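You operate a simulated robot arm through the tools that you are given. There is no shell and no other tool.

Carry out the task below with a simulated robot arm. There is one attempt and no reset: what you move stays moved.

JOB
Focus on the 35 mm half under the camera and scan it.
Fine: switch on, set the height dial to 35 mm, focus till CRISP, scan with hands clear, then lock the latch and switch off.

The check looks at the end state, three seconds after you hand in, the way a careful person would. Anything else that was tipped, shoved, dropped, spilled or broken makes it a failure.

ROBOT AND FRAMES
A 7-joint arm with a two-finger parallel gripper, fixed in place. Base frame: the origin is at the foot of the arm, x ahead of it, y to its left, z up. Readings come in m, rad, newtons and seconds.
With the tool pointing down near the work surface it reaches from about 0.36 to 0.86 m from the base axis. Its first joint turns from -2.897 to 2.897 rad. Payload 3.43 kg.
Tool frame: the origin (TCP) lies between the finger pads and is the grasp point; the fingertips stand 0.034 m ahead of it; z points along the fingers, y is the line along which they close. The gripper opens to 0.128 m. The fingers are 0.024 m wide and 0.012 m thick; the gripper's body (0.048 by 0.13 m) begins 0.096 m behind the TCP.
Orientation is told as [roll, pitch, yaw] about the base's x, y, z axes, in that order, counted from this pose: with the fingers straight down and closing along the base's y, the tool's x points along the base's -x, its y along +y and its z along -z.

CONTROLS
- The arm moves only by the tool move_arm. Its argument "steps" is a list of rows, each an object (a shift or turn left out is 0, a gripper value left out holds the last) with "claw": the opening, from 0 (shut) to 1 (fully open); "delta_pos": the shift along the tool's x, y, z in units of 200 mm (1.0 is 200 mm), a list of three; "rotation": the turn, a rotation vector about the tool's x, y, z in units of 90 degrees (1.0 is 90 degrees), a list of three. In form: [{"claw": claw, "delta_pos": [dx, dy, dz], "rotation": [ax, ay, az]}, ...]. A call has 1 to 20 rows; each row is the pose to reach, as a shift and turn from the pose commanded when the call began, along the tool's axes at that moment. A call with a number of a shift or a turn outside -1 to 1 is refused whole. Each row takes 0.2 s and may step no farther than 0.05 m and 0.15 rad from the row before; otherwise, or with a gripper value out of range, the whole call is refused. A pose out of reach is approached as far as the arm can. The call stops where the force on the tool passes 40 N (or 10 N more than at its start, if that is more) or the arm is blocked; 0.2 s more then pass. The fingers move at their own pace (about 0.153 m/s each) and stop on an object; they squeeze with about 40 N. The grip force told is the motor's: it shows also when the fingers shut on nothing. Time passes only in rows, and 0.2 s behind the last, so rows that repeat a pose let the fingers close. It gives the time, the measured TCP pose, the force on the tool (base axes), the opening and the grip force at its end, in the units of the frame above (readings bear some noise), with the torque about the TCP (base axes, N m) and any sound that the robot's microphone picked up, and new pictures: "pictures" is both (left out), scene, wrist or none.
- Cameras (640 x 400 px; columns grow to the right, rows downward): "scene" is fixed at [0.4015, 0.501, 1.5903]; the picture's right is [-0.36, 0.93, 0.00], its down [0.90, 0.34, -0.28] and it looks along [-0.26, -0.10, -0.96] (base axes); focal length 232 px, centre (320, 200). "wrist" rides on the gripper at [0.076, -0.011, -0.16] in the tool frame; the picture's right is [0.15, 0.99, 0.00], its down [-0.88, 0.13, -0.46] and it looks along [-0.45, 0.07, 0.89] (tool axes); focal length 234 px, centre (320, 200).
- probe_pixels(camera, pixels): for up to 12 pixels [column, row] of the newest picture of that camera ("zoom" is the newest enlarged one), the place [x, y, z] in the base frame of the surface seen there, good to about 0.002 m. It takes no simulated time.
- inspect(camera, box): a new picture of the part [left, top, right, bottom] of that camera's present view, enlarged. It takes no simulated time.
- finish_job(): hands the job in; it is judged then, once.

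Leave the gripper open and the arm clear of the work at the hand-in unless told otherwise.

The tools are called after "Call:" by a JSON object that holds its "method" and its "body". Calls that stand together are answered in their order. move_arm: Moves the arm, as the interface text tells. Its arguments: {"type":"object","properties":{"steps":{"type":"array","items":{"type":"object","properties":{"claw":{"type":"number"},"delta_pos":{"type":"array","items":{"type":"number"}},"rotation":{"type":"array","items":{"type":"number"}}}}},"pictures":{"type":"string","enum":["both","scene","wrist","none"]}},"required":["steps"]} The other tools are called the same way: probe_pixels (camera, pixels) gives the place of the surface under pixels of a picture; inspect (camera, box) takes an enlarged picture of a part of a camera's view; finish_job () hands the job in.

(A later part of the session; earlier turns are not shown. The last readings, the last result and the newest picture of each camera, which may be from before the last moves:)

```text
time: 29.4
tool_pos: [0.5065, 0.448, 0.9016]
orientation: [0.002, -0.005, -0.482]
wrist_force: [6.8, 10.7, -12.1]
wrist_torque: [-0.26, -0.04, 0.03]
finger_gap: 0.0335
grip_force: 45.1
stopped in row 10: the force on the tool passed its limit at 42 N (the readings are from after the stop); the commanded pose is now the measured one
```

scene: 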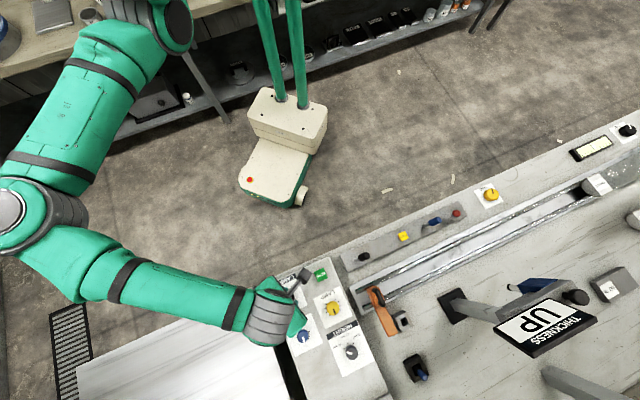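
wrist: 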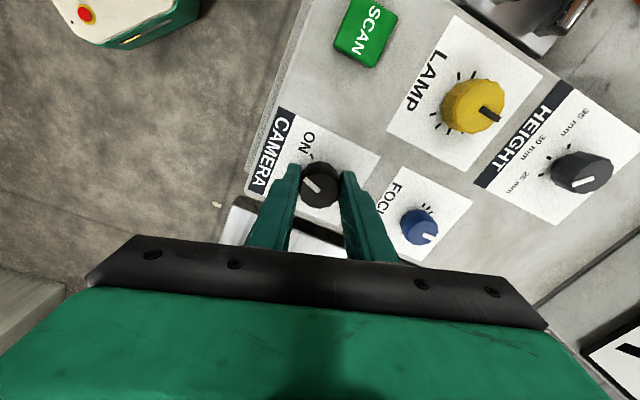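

It turned about 64° then stopped on force. I'll zoom to see the pointer against the ON tick.

Call:
{"method": "inspect", "body": {"camera": "wrist", "box": [260, 110, 380, 220]}}

```text
3.64 times, centred on (320, 165) of wrist
```

zoom: 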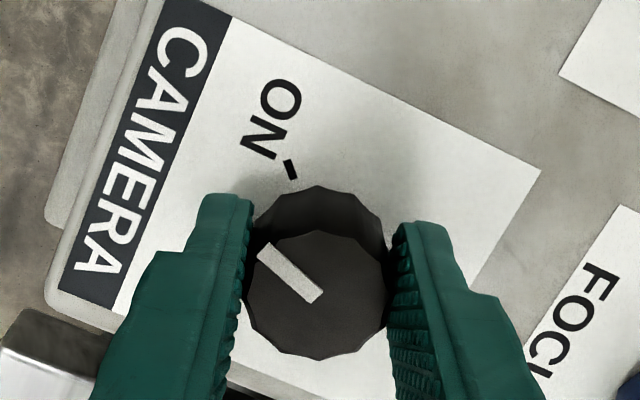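

The pointer still needs about 25–30° to the ON tick. I'll ease the residual side force (+0.8 mm along tool y, a bit down) and keep turning slowly.

Call:
{"method": "move_arm", "body": {"steps": [{"delta_pos": [0, 0.004, 0.003]}, {"delta_pos": [0, 0.004, 0.003], "rotation": [0, 0, 0.06]}, {"delta_pos": [0, 0.004, 0.003], "rotation": [0, 0, 0.12]}, {"delta_pos": [0, 0.004, 0.003], "rotation": [0, 0, 0.18]}, {"delta_pos": [0, 0.004, 0.003], "rotation": [0, 0, 0.24]}, {"delta_pos": [0, 0.004, 0.003], "rotation": [0, 0, 0.28]}], "pictures": "wrist"}}

Call:
{"method": "inspect", "body": {"camera": "wrist", "box": [260, 110, 380, 220]}}

```text
time: 30.8
tool_pos: [0.5071, 0.4467, 0.9027]
orientation: [0.005, -0.003, -0.923]
wrist_force: [13.1, 20.2, -6.1]
wrist_torque: [-0.53, -0.35, 0.09]
finger_gap: 0.0331
grip_force: 45.1
```

wrist: 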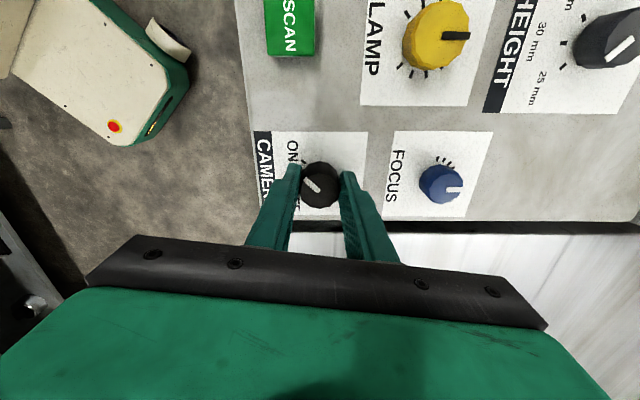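

```text
3.64 times, centred on (320, 165) of wrist
```

zoom: 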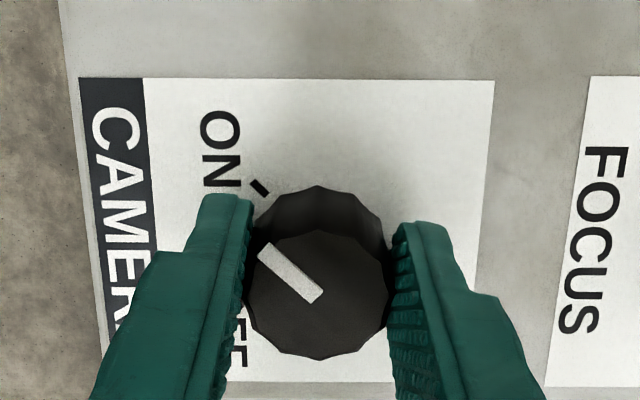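

The pointer now lines up with the ON tick (turned ≈89°). Releasing and rising, then I'll look at the displays.

Call:
{"method": "move_arm", "body": {"steps": [{"claw": 0.5}, {"claw": 0.5}, {"claw": 0.5, "delta_pos": [0, 0, -0.2]}, {"claw": 0.5, "delta_pos": [0, 0, -0.4]}, {"claw": 0.5, "delta_pos": [0, 0, -0.5]}], "pictures": "wrist"}}

Call:
{"method": "inspect", "body": {"camera": "wrist", "box": [260, 110, 450, 230]}}

Call:
{"method": "inspect", "body": {"camera": "wrist", "box": [440, 0, 640, 260]}}

```text
time: 32.0
tool_pos: [0.5053, 0.4491, 1.0023]
orientation: [0.005, -0.003, -0.924]
wrist_force: [0.5, -0.4, 0.1]
wrist_torque: [-0.01, 0.01, 0.04]
finger_gap: 0.0641
grip_force: 0.1
```

wrist: 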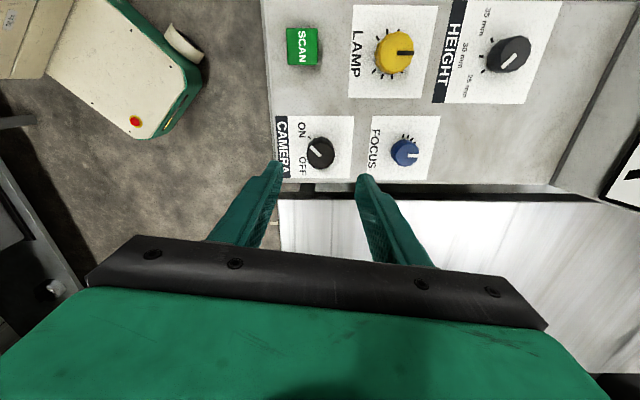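

```text
3.33 times, centred on (355, 170) of wrist
```

zoom: 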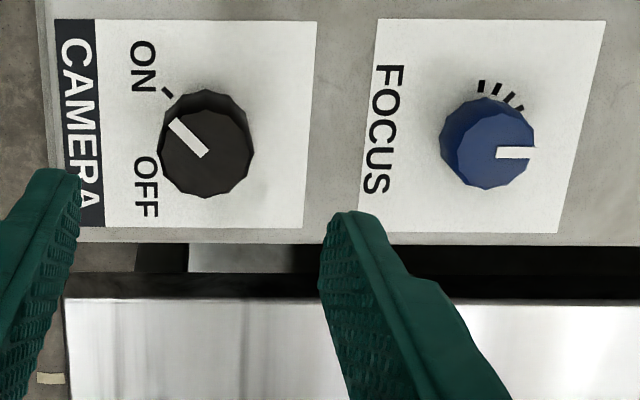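

```text
1.54 times, centred on (540, 130) of wrist
```

zoom: 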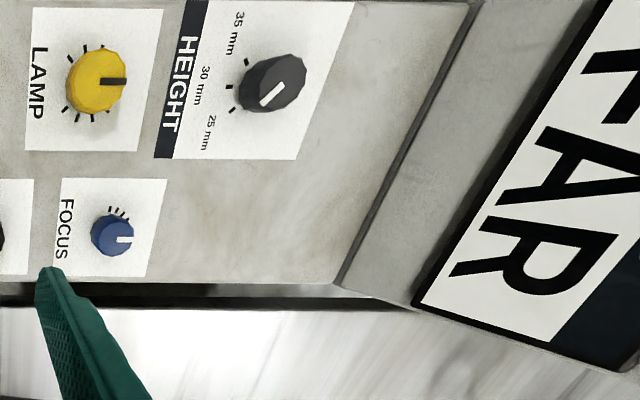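

The display now reads "…FAR", so the camera is on. Next is the HEIGHT knob (pointer at 25, needs ~90° clockwise to 35). First I'll probe the display panel and neighbouring structure for clearance.

Call:
{"method": "probe_pixels", "body": {"camera": "wrist", "pixels": [[625, 190], [610, 195], [635, 140], [560, 180], [600, 110], [630, 20], [510, 55], [403, 152], [497, 67]]}}

Call:
{"method": "inspect", "body": {"camera": "scene", "box": [270, 300, 420, 400]}}

```text
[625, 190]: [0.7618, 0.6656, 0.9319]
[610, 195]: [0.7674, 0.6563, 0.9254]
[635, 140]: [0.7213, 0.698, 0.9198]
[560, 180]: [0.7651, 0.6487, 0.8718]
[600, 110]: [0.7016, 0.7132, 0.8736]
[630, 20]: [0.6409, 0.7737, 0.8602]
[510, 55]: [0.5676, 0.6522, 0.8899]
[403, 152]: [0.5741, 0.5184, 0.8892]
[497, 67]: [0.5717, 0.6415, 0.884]
```

```text
4.00 times, centred on (345, 350) of scene
```

zoom: 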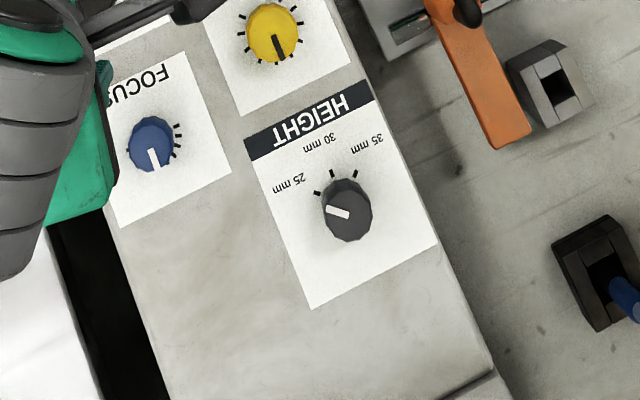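

Clear: the display panel foot is ~0.14 m beyond the HEIGHT knob. Moving at z≈1.0 to above the HEIGHT knob (0.567, 0.651), turning back to yaw ≈0.65.

Call:
{"method": "move_arm", "body": {"steps": [{"delta_pos": [0.057, 0.077, 0], "rotation": [0, 0, -0.091]}, {"delta_pos": [0.113, 0.155, 0], "rotation": [0, 0, -0.182]}, {"delta_pos": [0.17, 0.232, 0], "rotation": [0, 0, -0.273]}, {"delta_pos": [0.227, 0.31, 0], "rotation": [0, 0, -0.364]}, {"delta_pos": [0.283, 0.387, 0], "rotation": [0, 0, -0.455]}, {"delta_pos": [0.34, 0.464, 0], "rotation": [0, 0, -0.546]}, {"delta_pos": [0.397, 0.542, 0], "rotation": [0, 0, -0.637]}, {"delta_pos": [0.453, 0.619, 0], "rotation": [0, 0, -0.728]}, {"delta_pos": [0.51, 0.697, 0], "rotation": [0, 0, -0.819]}, {"delta_pos": [0.567, 0.774, 0], "rotation": [0, 0, -0.91]}, {"delta_pos": [0.623, 0.85, 0], "rotation": [0, 0, -1.0]}, {"delta_pos": [0.623, 0.85, 0], "rotation": [0, 0, -1.0]}], "pictures": "both"}}

```text
time: 34.6
tool_pos: [0.5642, 0.6502, 1.0024]
orientation: [-0.004, -0.003, 0.653]
wrist_force: [-0.5, 0.9, -0.2]
wrist_torque: [-0.01, 0.01, -0.01]
finger_gap: 0.0641
grip_force: 0.0
```

scene: 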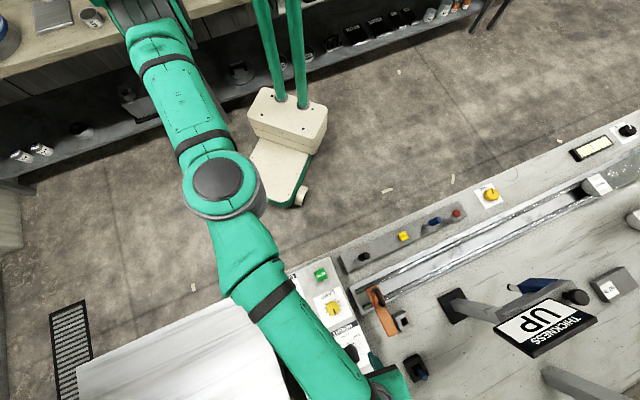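
wrist: 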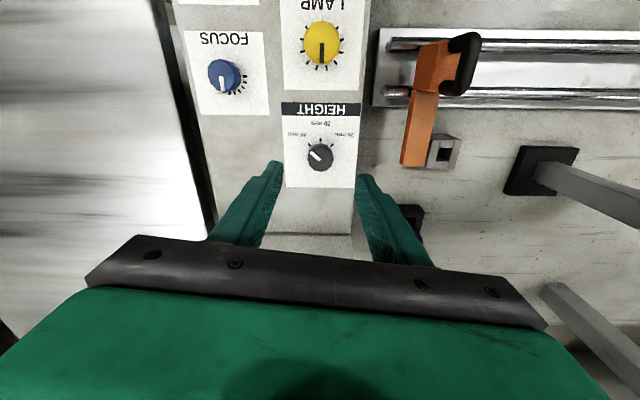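

I'll zoom on the HEIGHT knob and probe its top and the neighbouring items.

Call:
{"method": "inspect", "body": {"camera": "wrist", "box": [270, 100, 380, 200]}}

Call:
{"method": "probe_pixels", "body": {"camera": "wrist", "pixels": [[321, 157], [311, 155], [331, 160], [320, 168], [435, 60], [420, 120], [465, 60], [445, 150]]}}

```text
4.00 times, centred on (325, 150) of wrist
```

zoom: 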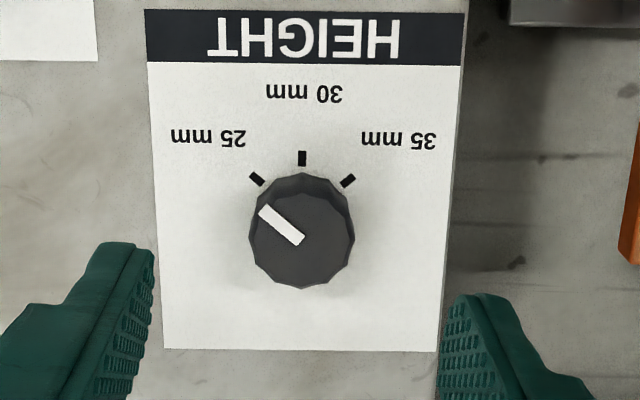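

```text
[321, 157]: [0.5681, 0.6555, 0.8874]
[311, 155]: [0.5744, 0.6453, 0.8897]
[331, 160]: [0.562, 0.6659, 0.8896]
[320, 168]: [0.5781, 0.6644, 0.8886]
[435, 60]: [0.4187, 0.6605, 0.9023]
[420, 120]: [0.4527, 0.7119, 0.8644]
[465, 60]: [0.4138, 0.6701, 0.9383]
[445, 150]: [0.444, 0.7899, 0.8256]
```

I need the knob's axis more precisely; I'll probe across its top face in a cross pattern.

Call:
{"method": "probe_pixels", "body": {"camera": "wrist", "pixels": [[320.5, 144], [320.5, 147], [320.5, 149], [320.5, 151], [320.5, 170], [320.5, 172], [320.5, 174], [304, 160], [307, 160], [309, 160], [332, 160], [334, 160]]}}

```text
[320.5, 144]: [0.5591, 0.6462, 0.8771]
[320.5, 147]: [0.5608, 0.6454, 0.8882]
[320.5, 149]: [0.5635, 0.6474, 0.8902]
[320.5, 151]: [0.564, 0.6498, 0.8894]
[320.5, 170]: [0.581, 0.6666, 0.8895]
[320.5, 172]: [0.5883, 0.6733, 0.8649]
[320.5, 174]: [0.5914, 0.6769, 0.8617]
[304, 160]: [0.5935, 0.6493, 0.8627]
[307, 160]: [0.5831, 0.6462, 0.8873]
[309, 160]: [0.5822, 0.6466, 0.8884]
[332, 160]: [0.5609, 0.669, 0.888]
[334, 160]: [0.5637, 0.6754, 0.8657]
```

The HEIGHT knob's axis is (0.5715, 0.657), Ø≈30 mm. Shifting there and descending to z≈0.902.

Call:
{"method": "move_arm", "body": {"steps": [{"delta_pos": [-0.05, 0.005, 0.1]}, {"delta_pos": [-0.05, 0.005, 0.25]}, {"delta_pos": [-0.05, 0.005, 0.38]}, {"delta_pos": [-0.05, 0.005, 0.46]}, {"delta_pos": [-0.05, 0.005, 0.5]}, {"delta_pos": [-0.05, 0.005, 0.5]}], "pictures": "wrist"}}

```text
time: 36.0
tool_pos: [0.5659, 0.6451, 0.9029]
orientation: [-0.004, -0.004, 0.647]
wrist_force: [-0.2, 0.5, -0.5]
wrist_torque: [-0.01, -0.01, -0.01]
finger_gap: 0.0639
grip_force: 0.0
out of reach, approached as far as the arm can: row 1, 2, 3, 4, 5, 6
```

wrist: 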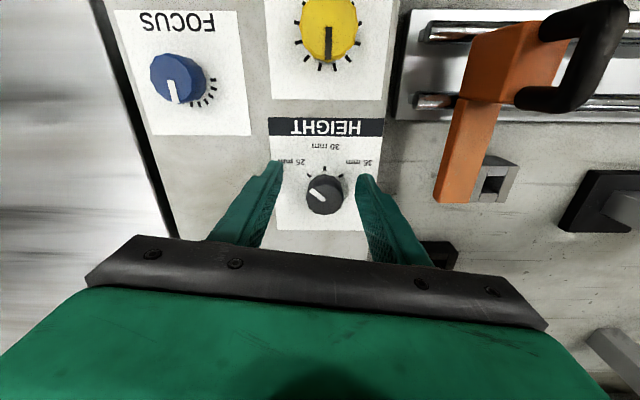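

Out of reach with a vertical tool (stopped ~13 mm short). Leaning the tool about 10° outward (fingers pointing slightly away from the base) will give the needed reach, and I'll do the 90° in two 45° grips. First rise 3 cm and turn to yaw ≈1.2.

Call:
{"method": "move_arm", "body": {"steps": [{"delta_pos": [0, 0, -0.15]}, {"delta_pos": [0, 0, -0.2], "rotation": [0, 0, -0.09]}, {"delta_pos": [0, 0, -0.2], "rotation": [0, 0, -0.18]}, {"delta_pos": [0, 0, -0.2], "rotation": [0, 0, -0.27]}, {"delta_pos": [0, 0, -0.2], "rotation": [0, 0, -0.352]}, {"delta_pos": [0, 0, -0.2], "rotation": [0, 0, -0.352]}], "pictures": "none"}}

Call:
{"method": "move_arm", "body": {"steps": [{"rotation": [0, -0.06, 0]}, {"rotation": [0, -0.111, 0]}, {"rotation": [0, -0.111, 0]}], "pictures": "wrist"}}

```text
time: 37.4
tool_pos: [0.5475, 0.6269, 0.9297]
orientation: [-0.006, -0.003, 1.128]
wrist_force: [0.3, -1.5, -0.6]
wrist_torque: [0.04, 0.01, 0.03]
finger_gap: 0.0639
grip_force: 0.1
out of reach, approached as far as the arm can: row 4, 5, 6
```

```text
time: 38.2
tool_pos: [0.5488, 0.627, 0.9297]
orientation: [-0.004, -0.178, 1.129]
wrist_force: [0.0, -0.2, -0.2]
wrist_torque: [0.0, -0.01, 0.0]
finger_gap: 0.0639
grip_force: 0.0
```

wrist: 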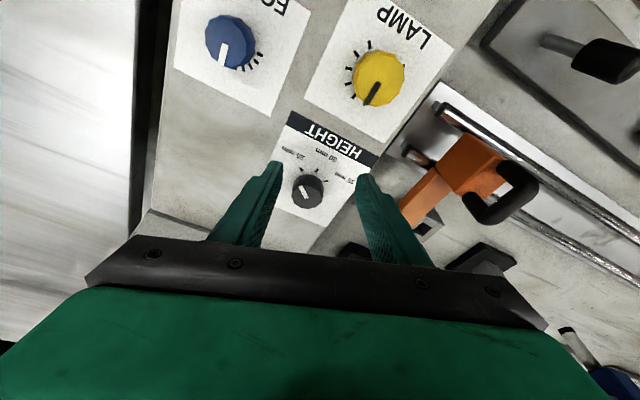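

Now with the tilt, I'll try moving to the knob axis position at this height (z≈0.93).

Call:
{"method": "move_arm", "body": {"steps": [{"delta_pos": [-0.09, -0.019, 0.016]}, {"delta_pos": [-0.181, -0.0385, 0.0325]}, {"delta_pos": [-0.181, -0.0385, 0.0325]}], "pictures": "wrist"}}

```text
time: 39.0
tool_pos: [0.5702, 0.6565, 0.93]
orientation: [-0.004, -0.175, 1.128]
wrist_force: [-0.3, 0.0, 0.4]
wrist_torque: [0.02, 0.01, 0.01]
finger_gap: 0.0639
grip_force: 0.1
```

wrist: 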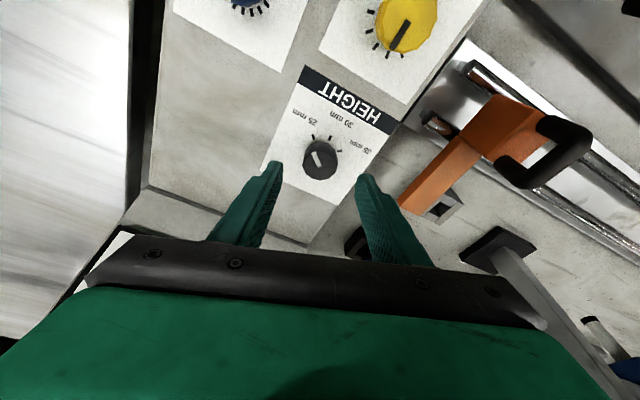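

Reachable. Descending to z≈0.903.

Call:
{"method": "move_arm", "body": {"steps": [{"delta_pos": [0.012, 0, 0.066]}, {"delta_pos": [0.0195, 0, 0.11]}, {"delta_pos": [0.0235, 0, 0.133]}, {"delta_pos": [0.0235, 0, 0.133]}], "pictures": "wrist"}}

```text
time: 40.0
tool_pos: [0.5709, 0.6568, 0.9028]
orientation: [-0.006, -0.175, 1.13]
wrist_force: [0.5, 0.5, -0.8]
wrist_torque: [-0.01, -0.01, 0.0]
finger_gap: 0.0643
grip_force: 0.0
```

wrist: 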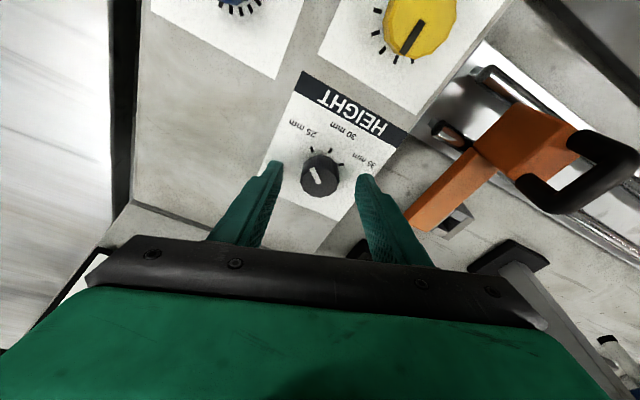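

Aligned. Closing on the HEIGHT knob.

Call:
{"method": "move_arm", "body": {"steps": [{"claw": 0}, {"claw": 0}, {"claw": 0}], "pictures": "none"}}

```text
time: 40.8
tool_pos: [0.5713, 0.6566, 0.9039]
orientation: [-0.005, -0.179, 1.13]
wrist_force: [2.5, 0.0, -1.9]
wrist_torque: [0.24, 0.13, -0.2]
finger_gap: 0.0314
grip_force: 45.2
```

Well centred (2.5 N). Turning clockwise 45° about the vertical.

Call:
{"method": "move_arm", "body": {"steps": [{"rotation": [0.0139, 0, 0.0788]}, {"rotation": [0.0278, 0, 0.1576]}, {"rotation": [0.0418, 0, 0.2364]}, {"rotation": [0.0557, 0, 0.3152]}, {"rotation": [0.0696, 0, 0.394]}, {"rotation": [0.087, 0, 0.4925]}, {"rotation": [0.087, 0, 0.4925]}], "pictures": "wrist"}}

Call:
{"method": "inspect", "body": {"camera": "wrist", "box": [260, 100, 380, 220]}}

```text
refused: row 6 steps farther than a row can; nothing moved
```

```text
3.33 times, centred on (320, 160) of wrist
```

zoom: 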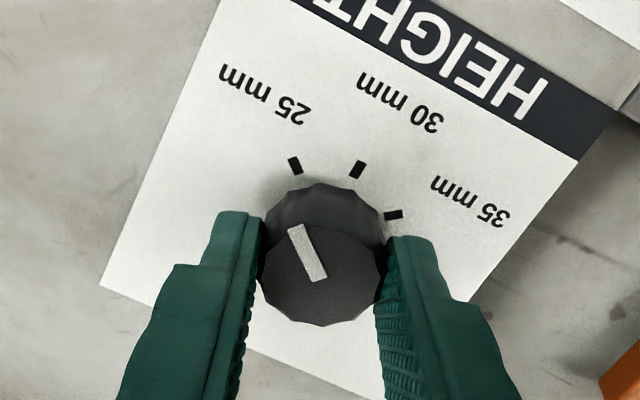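

One row stepped too far, so nothing moved. Retrying with smaller rows.

Call:
{"method": "move_arm", "body": {"steps": [{"rotation": [0.0139, 0, 0.0788]}, {"rotation": [0.0278, 0, 0.1576]}, {"rotation": [0.0418, 0, 0.2364]}, {"rotation": [0.0557, 0, 0.3152]}, {"rotation": [0.0696, 0, 0.394]}, {"rotation": [0.0808, 0, 0.458]}, {"rotation": [0.087, 0, 0.4925]}, {"rotation": [0.087, 0, 0.4925]}], "pictures": "wrist"}}

Call:
{"method": "inspect", "body": {"camera": "wrist", "box": [260, 100, 380, 220]}}

```text
time: 42.6
tool_pos: [0.5707, 0.6569, 0.9028]
orientation: [-0.002, -0.18, 0.342]
wrist_force: [2.7, 11.9, -4.6]
wrist_torque: [0.62, 0.19, -0.01]
finger_gap: 0.0311
grip_force: 44.6
```

wrist: 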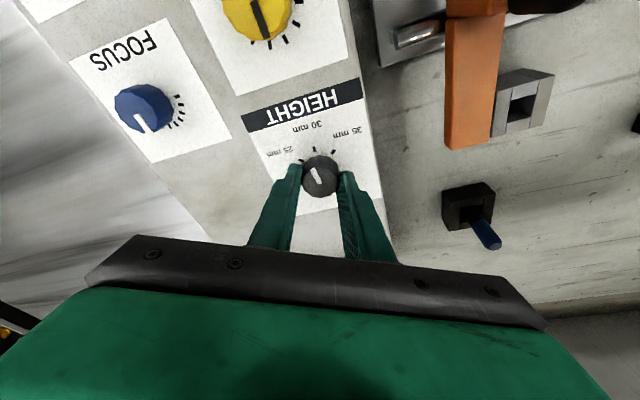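

```text
3.33 times, centred on (320, 160) of wrist
```

zoom: 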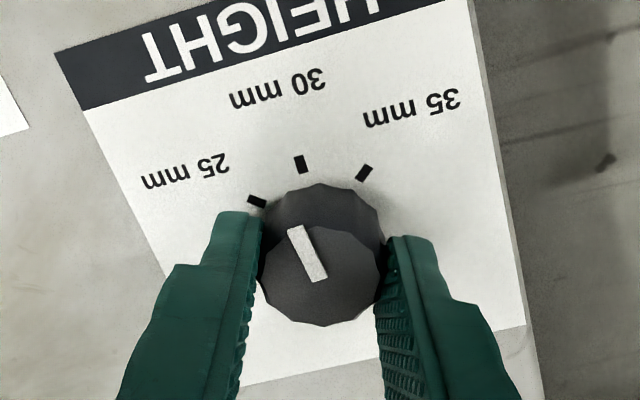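

The dial is now about at 30. I'll open, turn back 45°, regrip and turn the remaining 45°.

Call:
{"method": "move_arm", "body": {"steps": [{"claw": 0.5}, {"claw": 0.5}, {"rotation": [-0.0139, 0, -0.0788]}, {"rotation": [-0.0278, 0, -0.1576]}, {"rotation": [-0.0418, 0, -0.2364]}, {"rotation": [-0.0557, 0, -0.3152]}, {"rotation": [-0.0696, 0, -0.394]}, {"rotation": [-0.0808, 0, -0.458]}, {"rotation": [-0.087, 0, -0.4925]}, {"rotation": [-0.087, 0, -0.4925]}], "pictures": "wrist"}}

Call:
{"method": "inspect", "body": {"camera": "wrist", "box": [260, 100, 380, 220]}}

```text
time: 44.8
tool_pos: [0.5705, 0.6555, 0.9032]
orientation: [-0.005, -0.176, 1.131]
wrist_force: [-0.2, 0.2, -0.3]
wrist_torque: [-0.03, -0.03, -0.02]
finger_gap: 0.0639
grip_force: 0.2
```

wrist: 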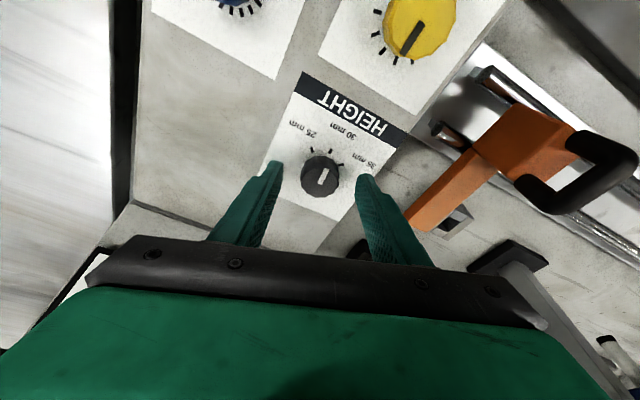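

```text
3.33 times, centred on (320, 160) of wrist
```

zoom: 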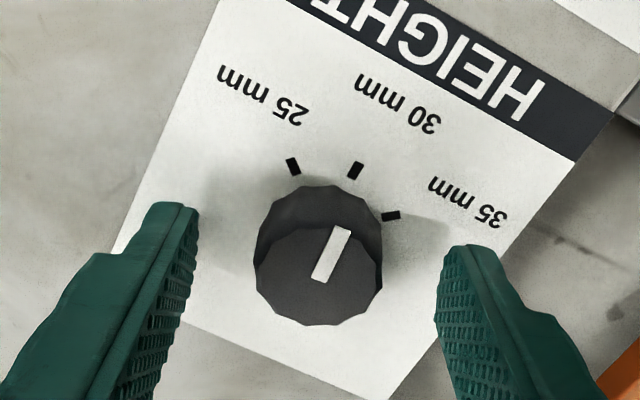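

Pointer is at 30 mm. Closing again and turning another 45°.

Call:
{"method": "move_arm", "body": {"steps": [{"claw": 0}, {"claw": 0}, {"claw": 0}, {"rotation": [0.0139, 0, 0.0788]}, {"rotation": [0.0278, 0, 0.1576]}, {"rotation": [0.0418, 0, 0.2364]}, {"rotation": [0.0557, 0, 0.3152]}, {"rotation": [0.0696, 0, 0.394]}, {"rotation": [0.0808, 0, 0.458]}, {"rotation": [0.087, 0, 0.4925]}, {"rotation": [0.087, 0, 0.4925]}], "pictures": "wrist"}}

Call:
{"method": "inspect", "body": {"camera": "wrist", "box": [260, 100, 380, 220]}}

```text
time: 47.2
tool_pos: [0.5701, 0.6572, 0.9041]
orientation: [-0.002, -0.18, 0.344]
wrist_force: [-2.6, 6.8, 2.1]
wrist_torque: [0.66, 0.49, 0.0]
finger_gap: 0.0316
grip_force: 44.7
```

wrist: 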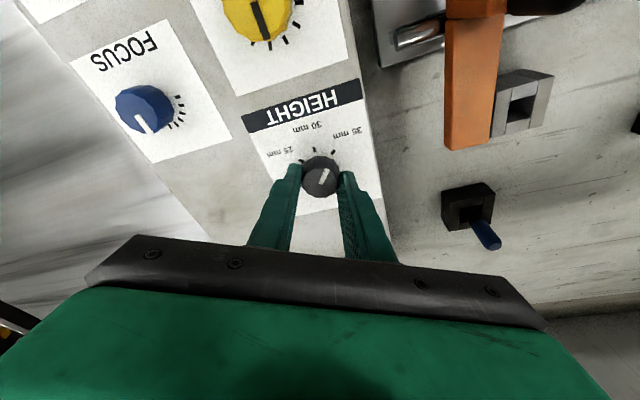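

```text
3.33 times, centred on (320, 160) of wrist
```

zoom: 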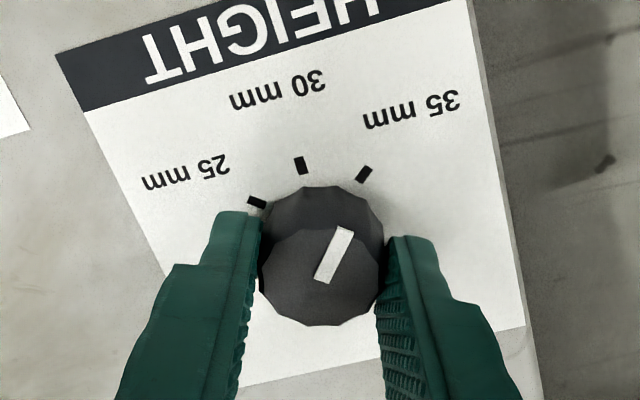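

Pointer now looks close to 35. Releasing and rising straight up to check from above.

Call:
{"method": "move_arm", "body": {"steps": [{"claw": 0.5}, {"claw": 0.5}, {"delta_pos": [-0.035, 0, -0.197]}, {"delta_pos": [-0.07, 0, -0.394]}, {"delta_pos": [-0.07, 0, -0.394]}], "pictures": "wrist"}}

Call:
{"method": "inspect", "body": {"camera": "wrist", "box": [260, 80, 380, 200]}}

```text
time: 48.4
tool_pos: [0.5714, 0.6575, 0.9825]
orientation: [-0.004, -0.177, 0.344]
wrist_force: [0.3, 0.4, -0.4]
wrist_torque: [0.03, -0.01, -0.01]
finger_gap: 0.0641
grip_force: 0.0
```

wrist: 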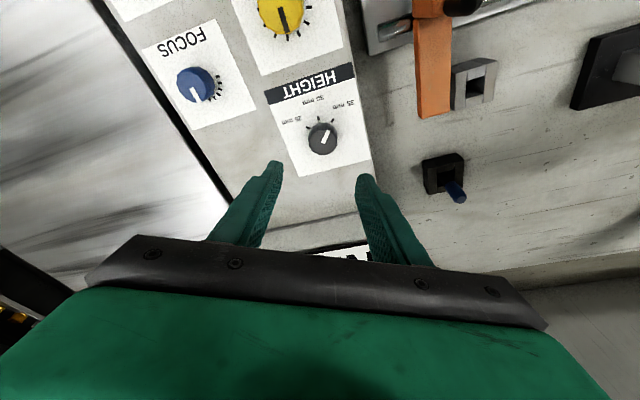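

```text
3.33 times, centred on (320, 140) of wrist
```

zoom: 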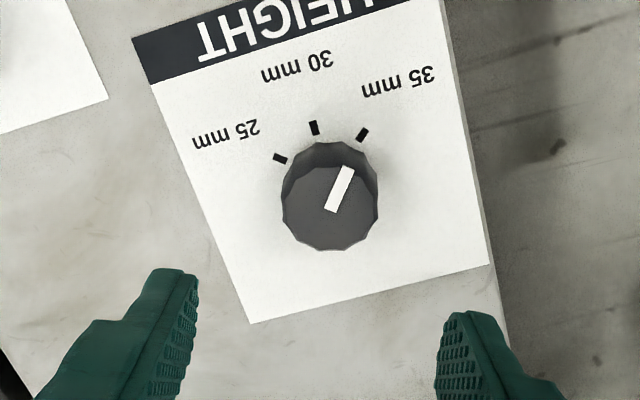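

From the geometry I worked out, the ticks are spaced ~50° (not 45°), and the pointer is at about +41° versus the 35 tick at +50°. So ~9–10° remains. I'll turn back a bit, descend, regrip, and turn another 10°.

Call:
{"method": "move_arm", "body": {"steps": [{"delta_pos": [0, 0, 0], "rotation": [-0.0133, 0, -0.074]}, {"delta_pos": [0.018, 0, 0.1], "rotation": [-0.0265, 0, -0.148]}, {"delta_pos": [0.036, 0, 0.2], "rotation": [-0.0265, 0, -0.148]}, {"delta_pos": [0.054, 0, 0.3], "rotation": [-0.0265, 0, -0.148]}, {"delta_pos": [0.0704, 0, 0.391], "rotation": [-0.0265, 0, -0.148]}, {"delta_pos": [0.0704, 0, 0.391], "rotation": [-0.0265, 0, -0.148]}], "pictures": "wrist"}}

```text
time: 49.8
tool_pos: [0.5714, 0.6555, 0.9021]
orientation: [-0.002, -0.177, 0.579]
wrist_force: [-0.5, -0.1, 0.4]
wrist_torque: [-0.01, -0.02, -0.01]
finger_gap: 0.0639
grip_force: 0.0
```

wrist: 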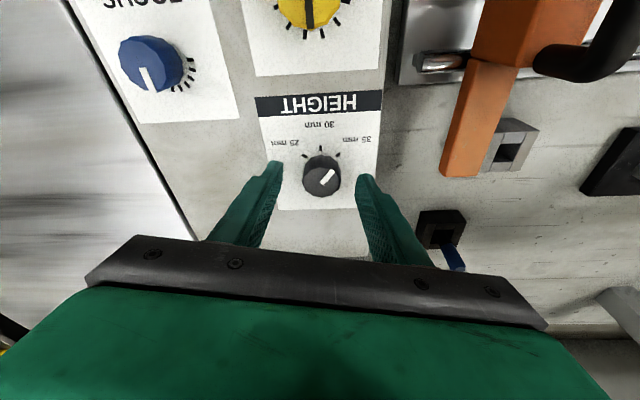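

Closing and turning about 10° more clockwise.

Call:
{"method": "move_arm", "body": {"steps": [{"claw": 0}, {"claw": 0}, {"claw": 0}, {"rotation": [0.0065, 0, 0.0365]}, {"rotation": [0.013, 0, 0.073]}, {"rotation": [0.0195, 0, 0.109]}, {"rotation": [0.0195, 0, 0.109]}], "pictures": "wrist"}}

Call:
{"method": "inspect", "body": {"camera": "wrist", "box": [260, 100, 380, 220]}}

```text
time: 51.4
tool_pos: [0.5705, 0.6572, 0.9038]
orientation: [-0.003, -0.18, 0.406]
wrist_force: [1.3, 15.4, -8.2]
wrist_torque: [0.76, -0.29, -0.01]
finger_gap: 0.0309
grip_force: 45.2
```

wrist: 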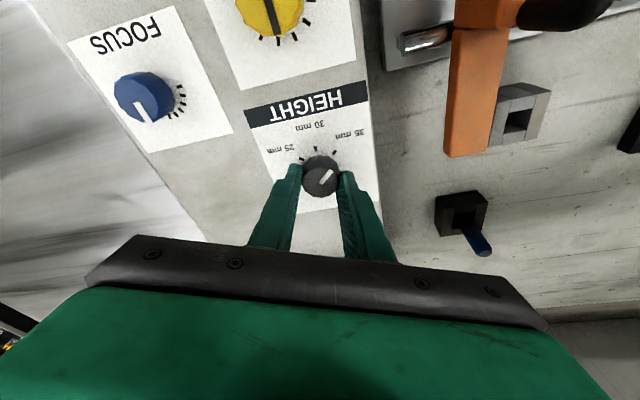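

```text
3.33 times, centred on (320, 160) of wrist
```

zoom: 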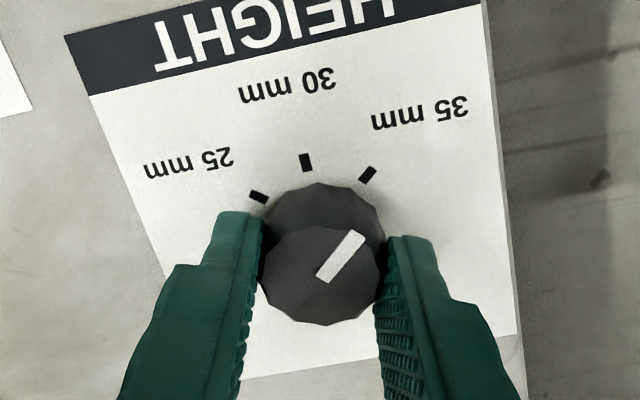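

The pointer now matches the 35 tick direction. Releasing and rising.

Call:
{"method": "move_arm", "body": {"steps": [{"claw": 0.5}, {"claw": 0.5}, {"delta_pos": [-0.035, 0, -0.197]}, {"delta_pos": [-0.07, 0, -0.394]}, {"delta_pos": [-0.088, 0, -0.492]}, {"delta_pos": [-0.088, 0, -0.492]}], "pictures": "wrist"}}

Call:
{"method": "inspect", "body": {"camera": "wrist", "box": [260, 80, 380, 200]}}

Call:
{"method": "inspect", "body": {"camera": "wrist", "box": [130, 20, 280, 140]}}

```text
time: 52.8
tool_pos: [0.5714, 0.6565, 1.004]
orientation: [-0.002, -0.18, 0.407]
wrist_force: [0.7, -0.1, -0.3]
wrist_torque: [-0.01, -0.02, 0.01]
finger_gap: 0.0638
grip_force: 0.1
```

wrist: 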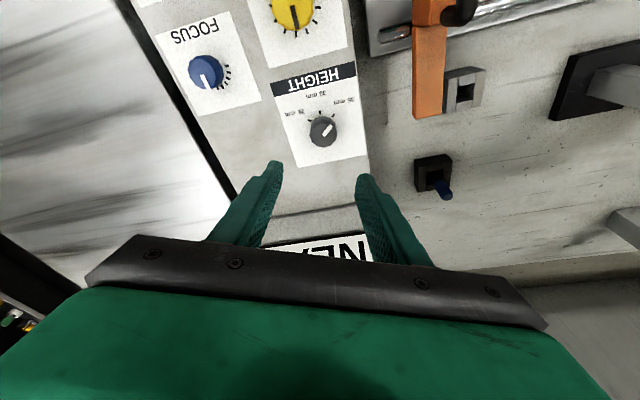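

```text
3.33 times, centred on (320, 140) of wrist
```

zoom: 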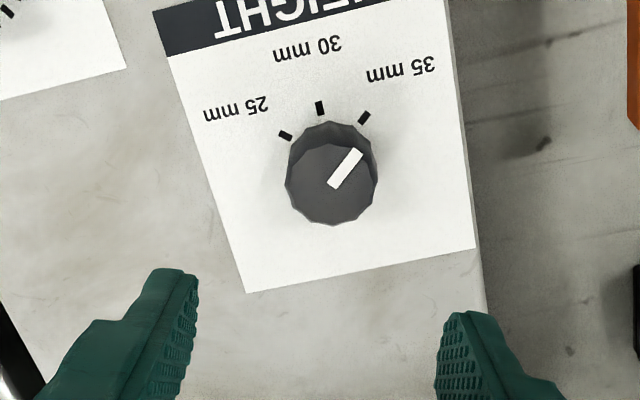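

```text
3.33 times, centred on (205, 80) of wrist
```

zoom: 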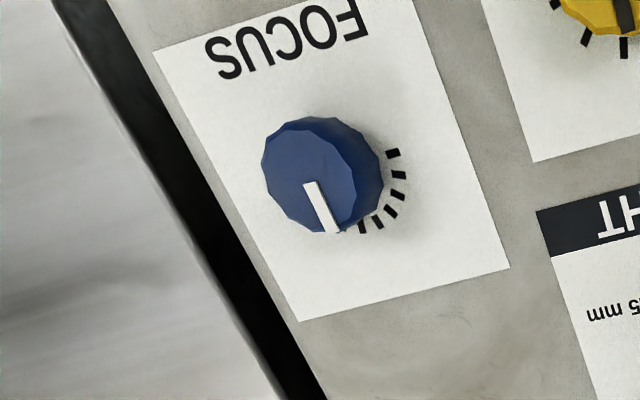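

HEIGHT is at 35, and the display (partly visible) changed to "NE…" (NEAR). Now FOCUS. I'll straighten the tool and move to a pose where the wrist camera looks straight down on the FOCUS knob and has the display at the right of the picture.

Call:
{"method": "move_arm", "body": {"steps": [{"rotation": [0, 0.06, 0]}, {"rotation": [0, 0.114, 0]}, {"rotation": [0, 0.114, 0]}], "pictures": "none"}}

```text
time: 53.6
tool_pos: [0.5644, 0.6482, 1.0031]
orientation: [-0.003, -0.001, 0.406]
wrist_force: [-0.9, 0.0, -0.1]
wrist_torque: [0.0, 0.01, -0.01]
finger_gap: 0.0641
grip_force: 0.1
out of reach, approached as far as the arm can: row 2, 3
```

Now turning to yaw ≈ −0.9 and moving over, beside the FOCUS knob.

Call:
{"method": "move_arm", "body": {"steps": [{"delta_pos": [0.0075, -0.096, -0.05], "rotation": [0, 0, 0.083]}, {"delta_pos": [0.015, -0.193, -0.1], "rotation": [0, 0, 0.166]}, {"delta_pos": [0.0225, -0.289, -0.13], "rotation": [0, 0, 0.249]}, {"delta_pos": [0.03, -0.386, -0.13], "rotation": [0, 0, 0.332]}, {"delta_pos": [0.0375, -0.482, -0.13], "rotation": [0, 0, 0.415]}, {"delta_pos": [0.045, -0.578, -0.13], "rotation": [0, 0, 0.498]}, {"delta_pos": [0.0525, -0.675, -0.13], "rotation": [0, 0, 0.581]}, {"delta_pos": [0.06, -0.771, -0.13], "rotation": [0, 0, 0.664]}, {"delta_pos": [0.0675, -0.868, -0.13], "rotation": [0, 0, 0.747]}, {"delta_pos": [0.075, -0.964, -0.13], "rotation": [0, 0, 0.831]}, {"delta_pos": [0.075, -0.964, -0.13], "rotation": [0, 0, 0.831]}], "pictures": "wrist"}}

Call:
{"method": "inspect", "body": {"camera": "wrist", "box": [260, 30, 380, 130]}}

Call:
{"method": "inspect", "body": {"camera": "wrist", "box": [440, 0, 640, 260]}}

```text
time: 56.0
tool_pos: [0.6272, 0.4655, 1.0299]
orientation: [-0.001, -0.003, -0.901]
wrist_force: [0.5, -0.5, -0.3]
wrist_torque: [0.0, 0.01, -0.02]
finger_gap: 0.0639
grip_force: 0.1
```

wrist: 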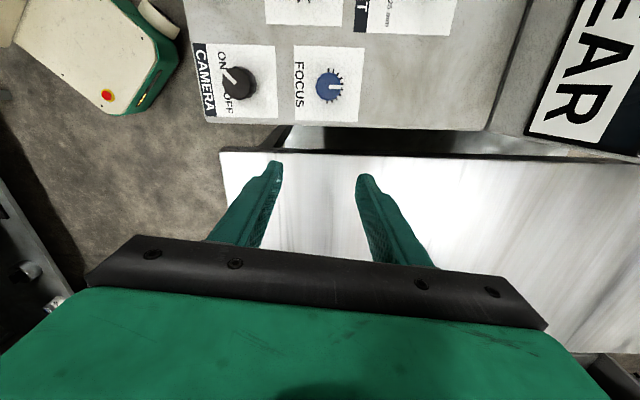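

```text
4.00 times, centred on (320, 80) of wrist
```

zoom: 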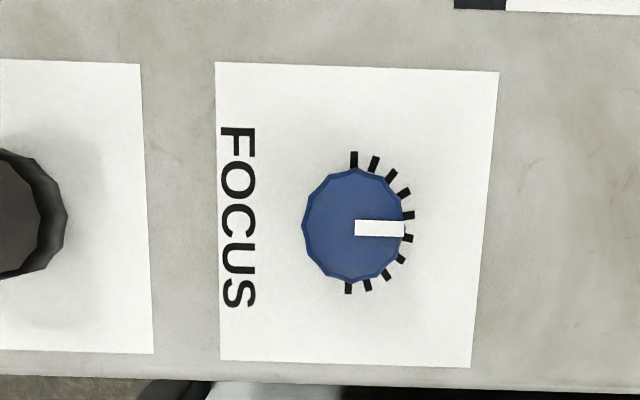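

```text
1.54 times, centred on (540, 130) of wrist
```

zoom: 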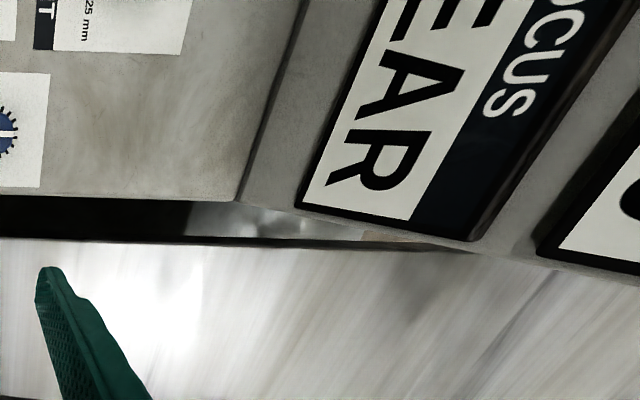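

Very clear: FOCUS has 9 ticks over ±90° with the pointer in the middle, and the display reads "NEAR". I'll probe the knob's exact axis with a cross pattern.

Call:
{"method": "probe_pixels", "body": {"camera": "wrist", "pixels": [[328.5, 86], [314, 86], [316.5, 86], [318, 86], [338, 90], [340, 90], [342, 90], [328.5, 71.5], [328.5, 74], [328.5, 98], [328.5, 100.5], [328.5, 103]]}}

Call:
{"method": "probe_pixels", "body": {"camera": "wrist", "pixels": [[530, 130], [600, 135], [625, 40], [590, 15], [565, 90], [500, 125], [236, 80], [239, 75]]}}

```text
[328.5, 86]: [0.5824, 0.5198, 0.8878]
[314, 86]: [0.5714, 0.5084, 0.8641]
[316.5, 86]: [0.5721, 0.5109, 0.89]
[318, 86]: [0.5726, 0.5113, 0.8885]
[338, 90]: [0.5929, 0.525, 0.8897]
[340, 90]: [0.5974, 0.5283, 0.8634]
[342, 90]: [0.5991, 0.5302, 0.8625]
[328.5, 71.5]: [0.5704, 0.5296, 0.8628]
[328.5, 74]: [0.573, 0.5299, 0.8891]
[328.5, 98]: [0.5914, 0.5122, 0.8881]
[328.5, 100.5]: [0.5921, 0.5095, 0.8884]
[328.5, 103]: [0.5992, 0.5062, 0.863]
```

```text
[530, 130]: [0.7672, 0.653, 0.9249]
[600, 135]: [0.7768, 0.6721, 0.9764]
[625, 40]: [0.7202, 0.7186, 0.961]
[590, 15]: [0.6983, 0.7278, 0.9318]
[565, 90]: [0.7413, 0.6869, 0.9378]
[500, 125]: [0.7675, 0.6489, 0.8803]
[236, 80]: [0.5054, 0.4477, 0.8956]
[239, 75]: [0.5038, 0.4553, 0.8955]
```

FOCUS axis is (0.5826, 0.519), Ø30 mm. I'll move above it, turned to yaw ≈ −0.1, so I can turn it clockwise ~45° first.

Call:
{"method": "move_arm", "body": {"steps": [{"delta_pos": [0.058, -0.002, 0.04], "rotation": [0, 0, -0.085]}, {"delta_pos": [0.116, -0.003, 0.08], "rotation": [0, 0, -0.17]}, {"delta_pos": [0.174, -0.005, 0.12], "rotation": [0, 0, -0.255]}, {"delta_pos": [0.232, -0.006, 0.18], "rotation": [0, 0, -0.34]}, {"delta_pos": [0.29, -0.008, 0.25], "rotation": [0, 0, -0.425]}, {"delta_pos": [0.348, -0.009, 0.32], "rotation": [0, 0, -0.51]}, {"delta_pos": [0.348, -0.009, 0.35], "rotation": [0, 0, -0.51]}, {"delta_pos": [0.348, -0.009, 0.35], "rotation": [0, 0, -0.51]}], "pictures": "wrist"}}

```text
time: 57.8
tool_pos: [0.5812, 0.5187, 0.9596]
orientation: [-0.003, -0.001, -0.096]
wrist_force: [1.0, -0.1, 0.3]
wrist_torque: [-0.01, 0.0, 0.0]
finger_gap: 0.0642
grip_force: 0.0
```

wrist: 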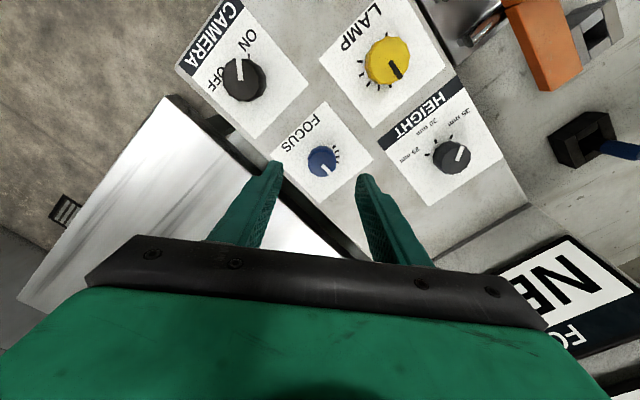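

At this yaw the start of the display text ("NE…") stays visible at lower right — handy for watching while turning. I'll turn back to yaw ≈0.45, descend onto the FOCUS knob.

Call:
{"method": "move_arm", "body": {"steps": [{"delta_pos": [-0.007, 0, 0], "rotation": [0, 0, -0.09]}, {"delta_pos": [-0.007, 0, 0], "rotation": [0, 0, -0.18]}, {"delta_pos": [-0.007, 0, 0.05], "rotation": [0, 0, -0.27]}, {"delta_pos": [-0.007, 0, 0.15], "rotation": [0, 0, -0.35]}, {"delta_pos": [-0.007, 0, 0.23], "rotation": [0, 0, -0.35]}, {"delta_pos": [-0.007, 0, 0.288], "rotation": [0, 0, -0.35]}, {"delta_pos": [-0.007, 0, 0.288], "rotation": [0, 0, -0.35]}], "pictures": "wrist"}}

```text
time: 59.4
tool_pos: [0.5828, 0.5176, 0.9021]
orientation: [-0.003, 0.0, 0.45]
wrist_force: [-0.1, -0.7, -0.3]
wrist_torque: [-0.01, 0.0, -0.03]
finger_gap: 0.0641
grip_force: 0.0
```

wrist: 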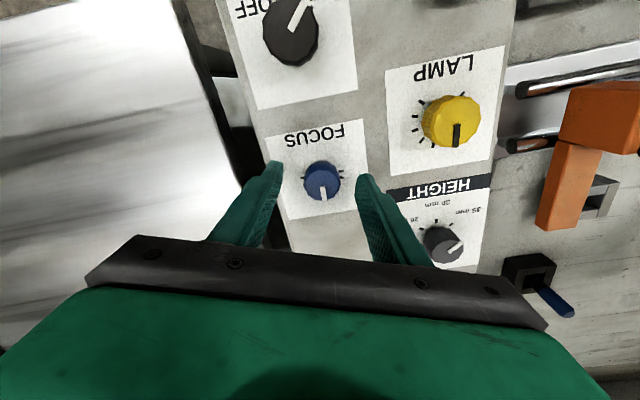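

Aligned. Closing on the FOCUS knob and turning clockwise ~22° at first.

Call:
{"method": "move_arm", "body": {"steps": [{"claw": 0}, {"claw": 0}, {"claw": 0}, {"rotation": [0, 0, 0.08]}, {"rotation": [0, 0, 0.16]}, {"rotation": [0, 0, 0.25]}, {"rotation": [0, 0, 0.25]}], "pictures": "wrist"}}

```text
time: 61.0
tool_pos: [0.5833, 0.5193, 0.9028]
orientation: [0.001, -0.004, 0.059]
wrist_force: [0.9, 22.5, 1.4]
wrist_torque: [0.65, 0.76, 0.01]
finger_gap: 0.0293
grip_force: 45.3
```

wrist: 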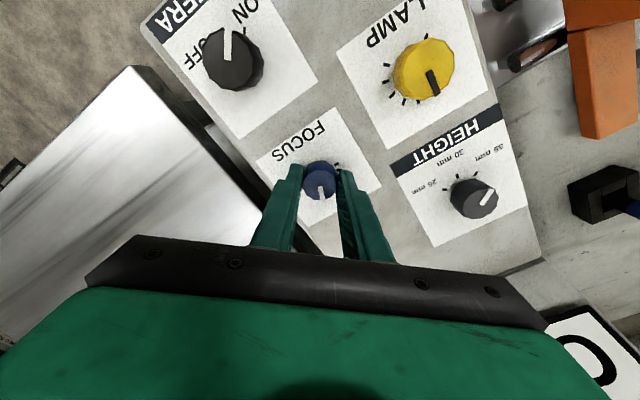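

A letter at lower right (600,360) looks like "C". I'll zoom in.

Call:
{"method": "inspect", "body": {"camera": "wrist", "box": [530, 290, 640, 400]}}

Call:
{"method": "inspect", "body": {"camera": "wrist", "box": [260, 100, 400, 220]}}

```text
3.64 times, centred on (585, 345) of wrist
```

zoom: 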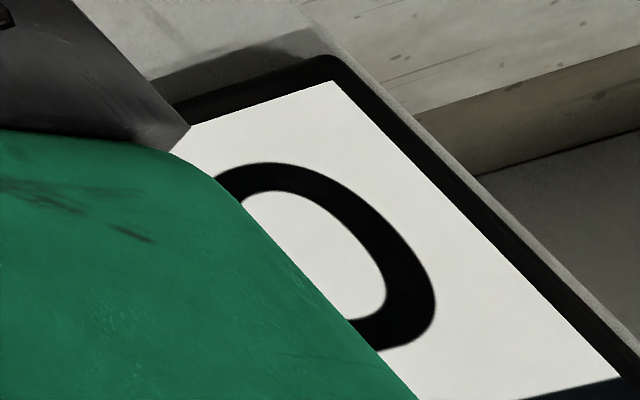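

```text
3.33 times, centred on (330, 160) of wrist
```

zoom: 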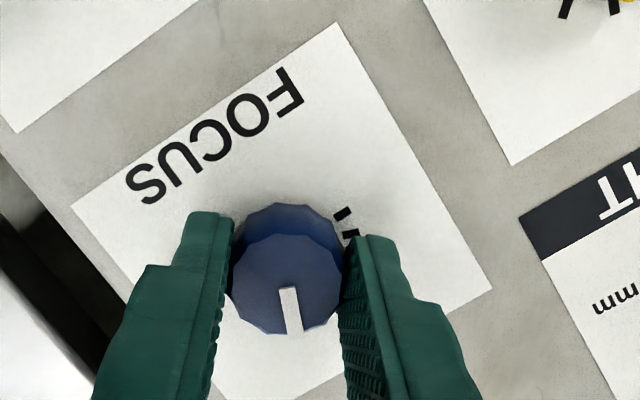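

The curved letter reads as a "C" — likely CRISP. I'll release, rise, and move to the earlier viewing pose to read the full display.

Call:
{"method": "move_arm", "body": {"steps": [{"claw": 0.5}, {"claw": 0.5}, {"delta_pos": [0, 0, -0.2]}, {"delta_pos": [0, 0, -0.4]}, {"delta_pos": [-0.03, -0.04, -0.5], "rotation": [0, 0, 0.087]}, {"delta_pos": [-0.06, -0.08, -0.6], "rotation": [0, 0, 0.174]}, {"delta_pos": [-0.09, -0.12, -0.64], "rotation": [0, 0, 0.261]}, {"delta_pos": [-0.12, -0.16, -0.64], "rotation": [0, 0, 0.348]}, {"delta_pos": [-0.15, -0.2, -0.64], "rotation": [0, 0, 0.435]}, {"delta_pos": [-0.18, -0.24, -0.64], "rotation": [0, 0, 0.522]}, {"delta_pos": [-0.204, -0.283, -0.64], "rotation": [0, 0, 0.61]}, {"delta_pos": [-0.204, -0.283, -0.64], "rotation": [0, 0, 0.61]}], "pictures": "wrist"}}

Call:
{"method": "inspect", "body": {"camera": "wrist", "box": [440, 0, 640, 200]}}

Call:
{"method": "inspect", "body": {"camera": "wrist", "box": [190, 0, 390, 130]}}

```text
time: 63.6
tool_pos: [0.6271, 0.464, 1.0307]
orientation: [0.0, -0.003, -0.903]
wrist_force: [0.4, 0.8, -0.3]
wrist_torque: [0.02, 0.0, -0.01]
finger_gap: 0.0639
grip_force: 0.1
```

wrist: 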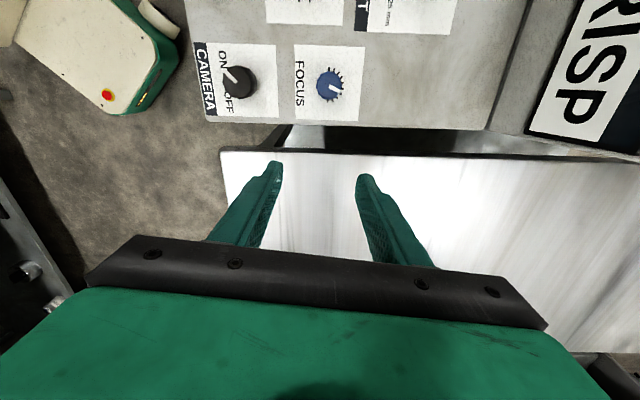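

```text
2.00 times, centred on (540, 100) of wrist
```

zoom: 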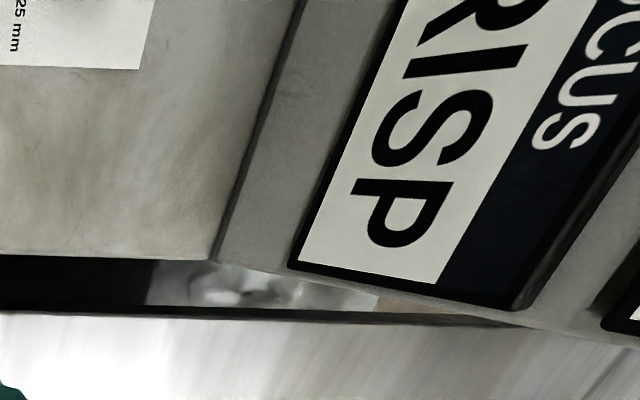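

```text
3.08 times, centred on (290, 65) of wrist
```

zoom: 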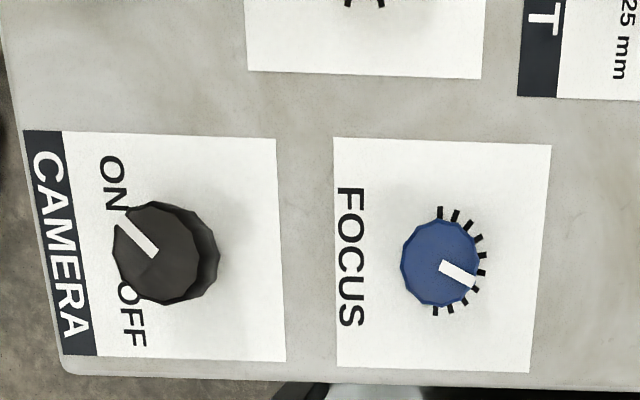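

FOCUS now reads CRISP. I also want to read the LIGHT display before scanning; I'll back off towards the base and up a bit.

Call:
{"method": "move_arm", "body": {"steps": [{"delta_pos": [-0.016, -0.14, -0.12]}, {"delta_pos": [-0.032, -0.28, -0.24]}, {"delta_pos": [-0.048, -0.42, -0.36]}, {"delta_pos": [-0.064, -0.56, -0.48]}, {"delta_pos": [-0.08, -0.7, -0.6]}, {"delta_pos": [-0.08, -0.7, -0.6]}], "pictures": "both"}}

Call:
{"method": "inspect", "body": {"camera": "wrist", "box": [440, 0, 640, 200]}}

```text
time: 65.0
tool_pos: [0.5267, 0.3644, 1.1513]
orientation: [-0.001, -0.001, -0.901]
wrist_force: [0.5, -0.3, -0.1]
wrist_torque: [-0.03, 0.03, 0.0]
finger_gap: 0.0641
grip_force: 0.1
```

scene: 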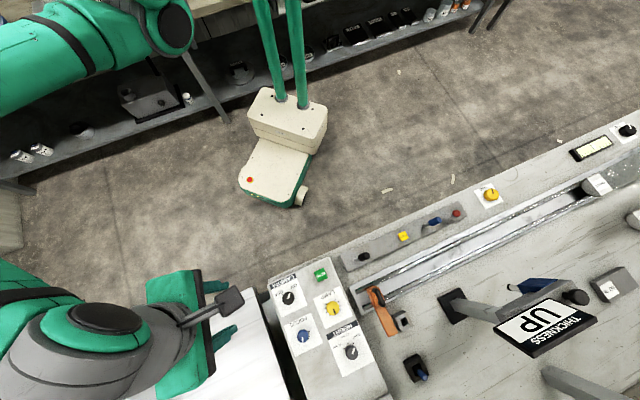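
wrist: 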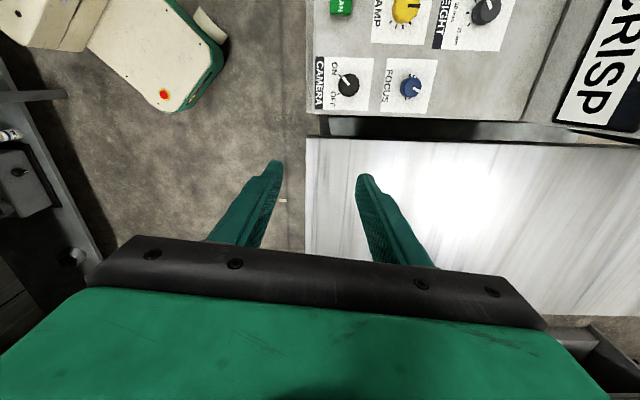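

```text
2.00 times, centred on (540, 100) of wrist
```

zoom: 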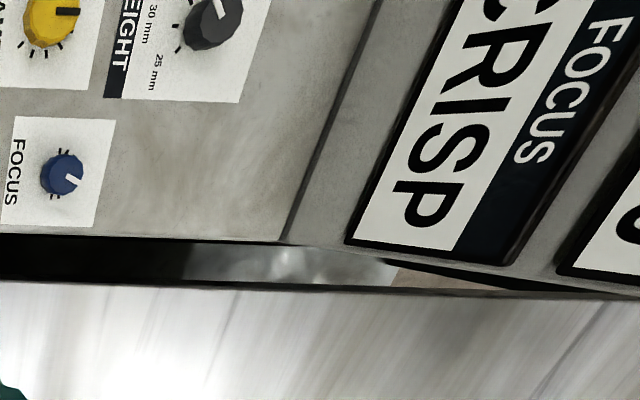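

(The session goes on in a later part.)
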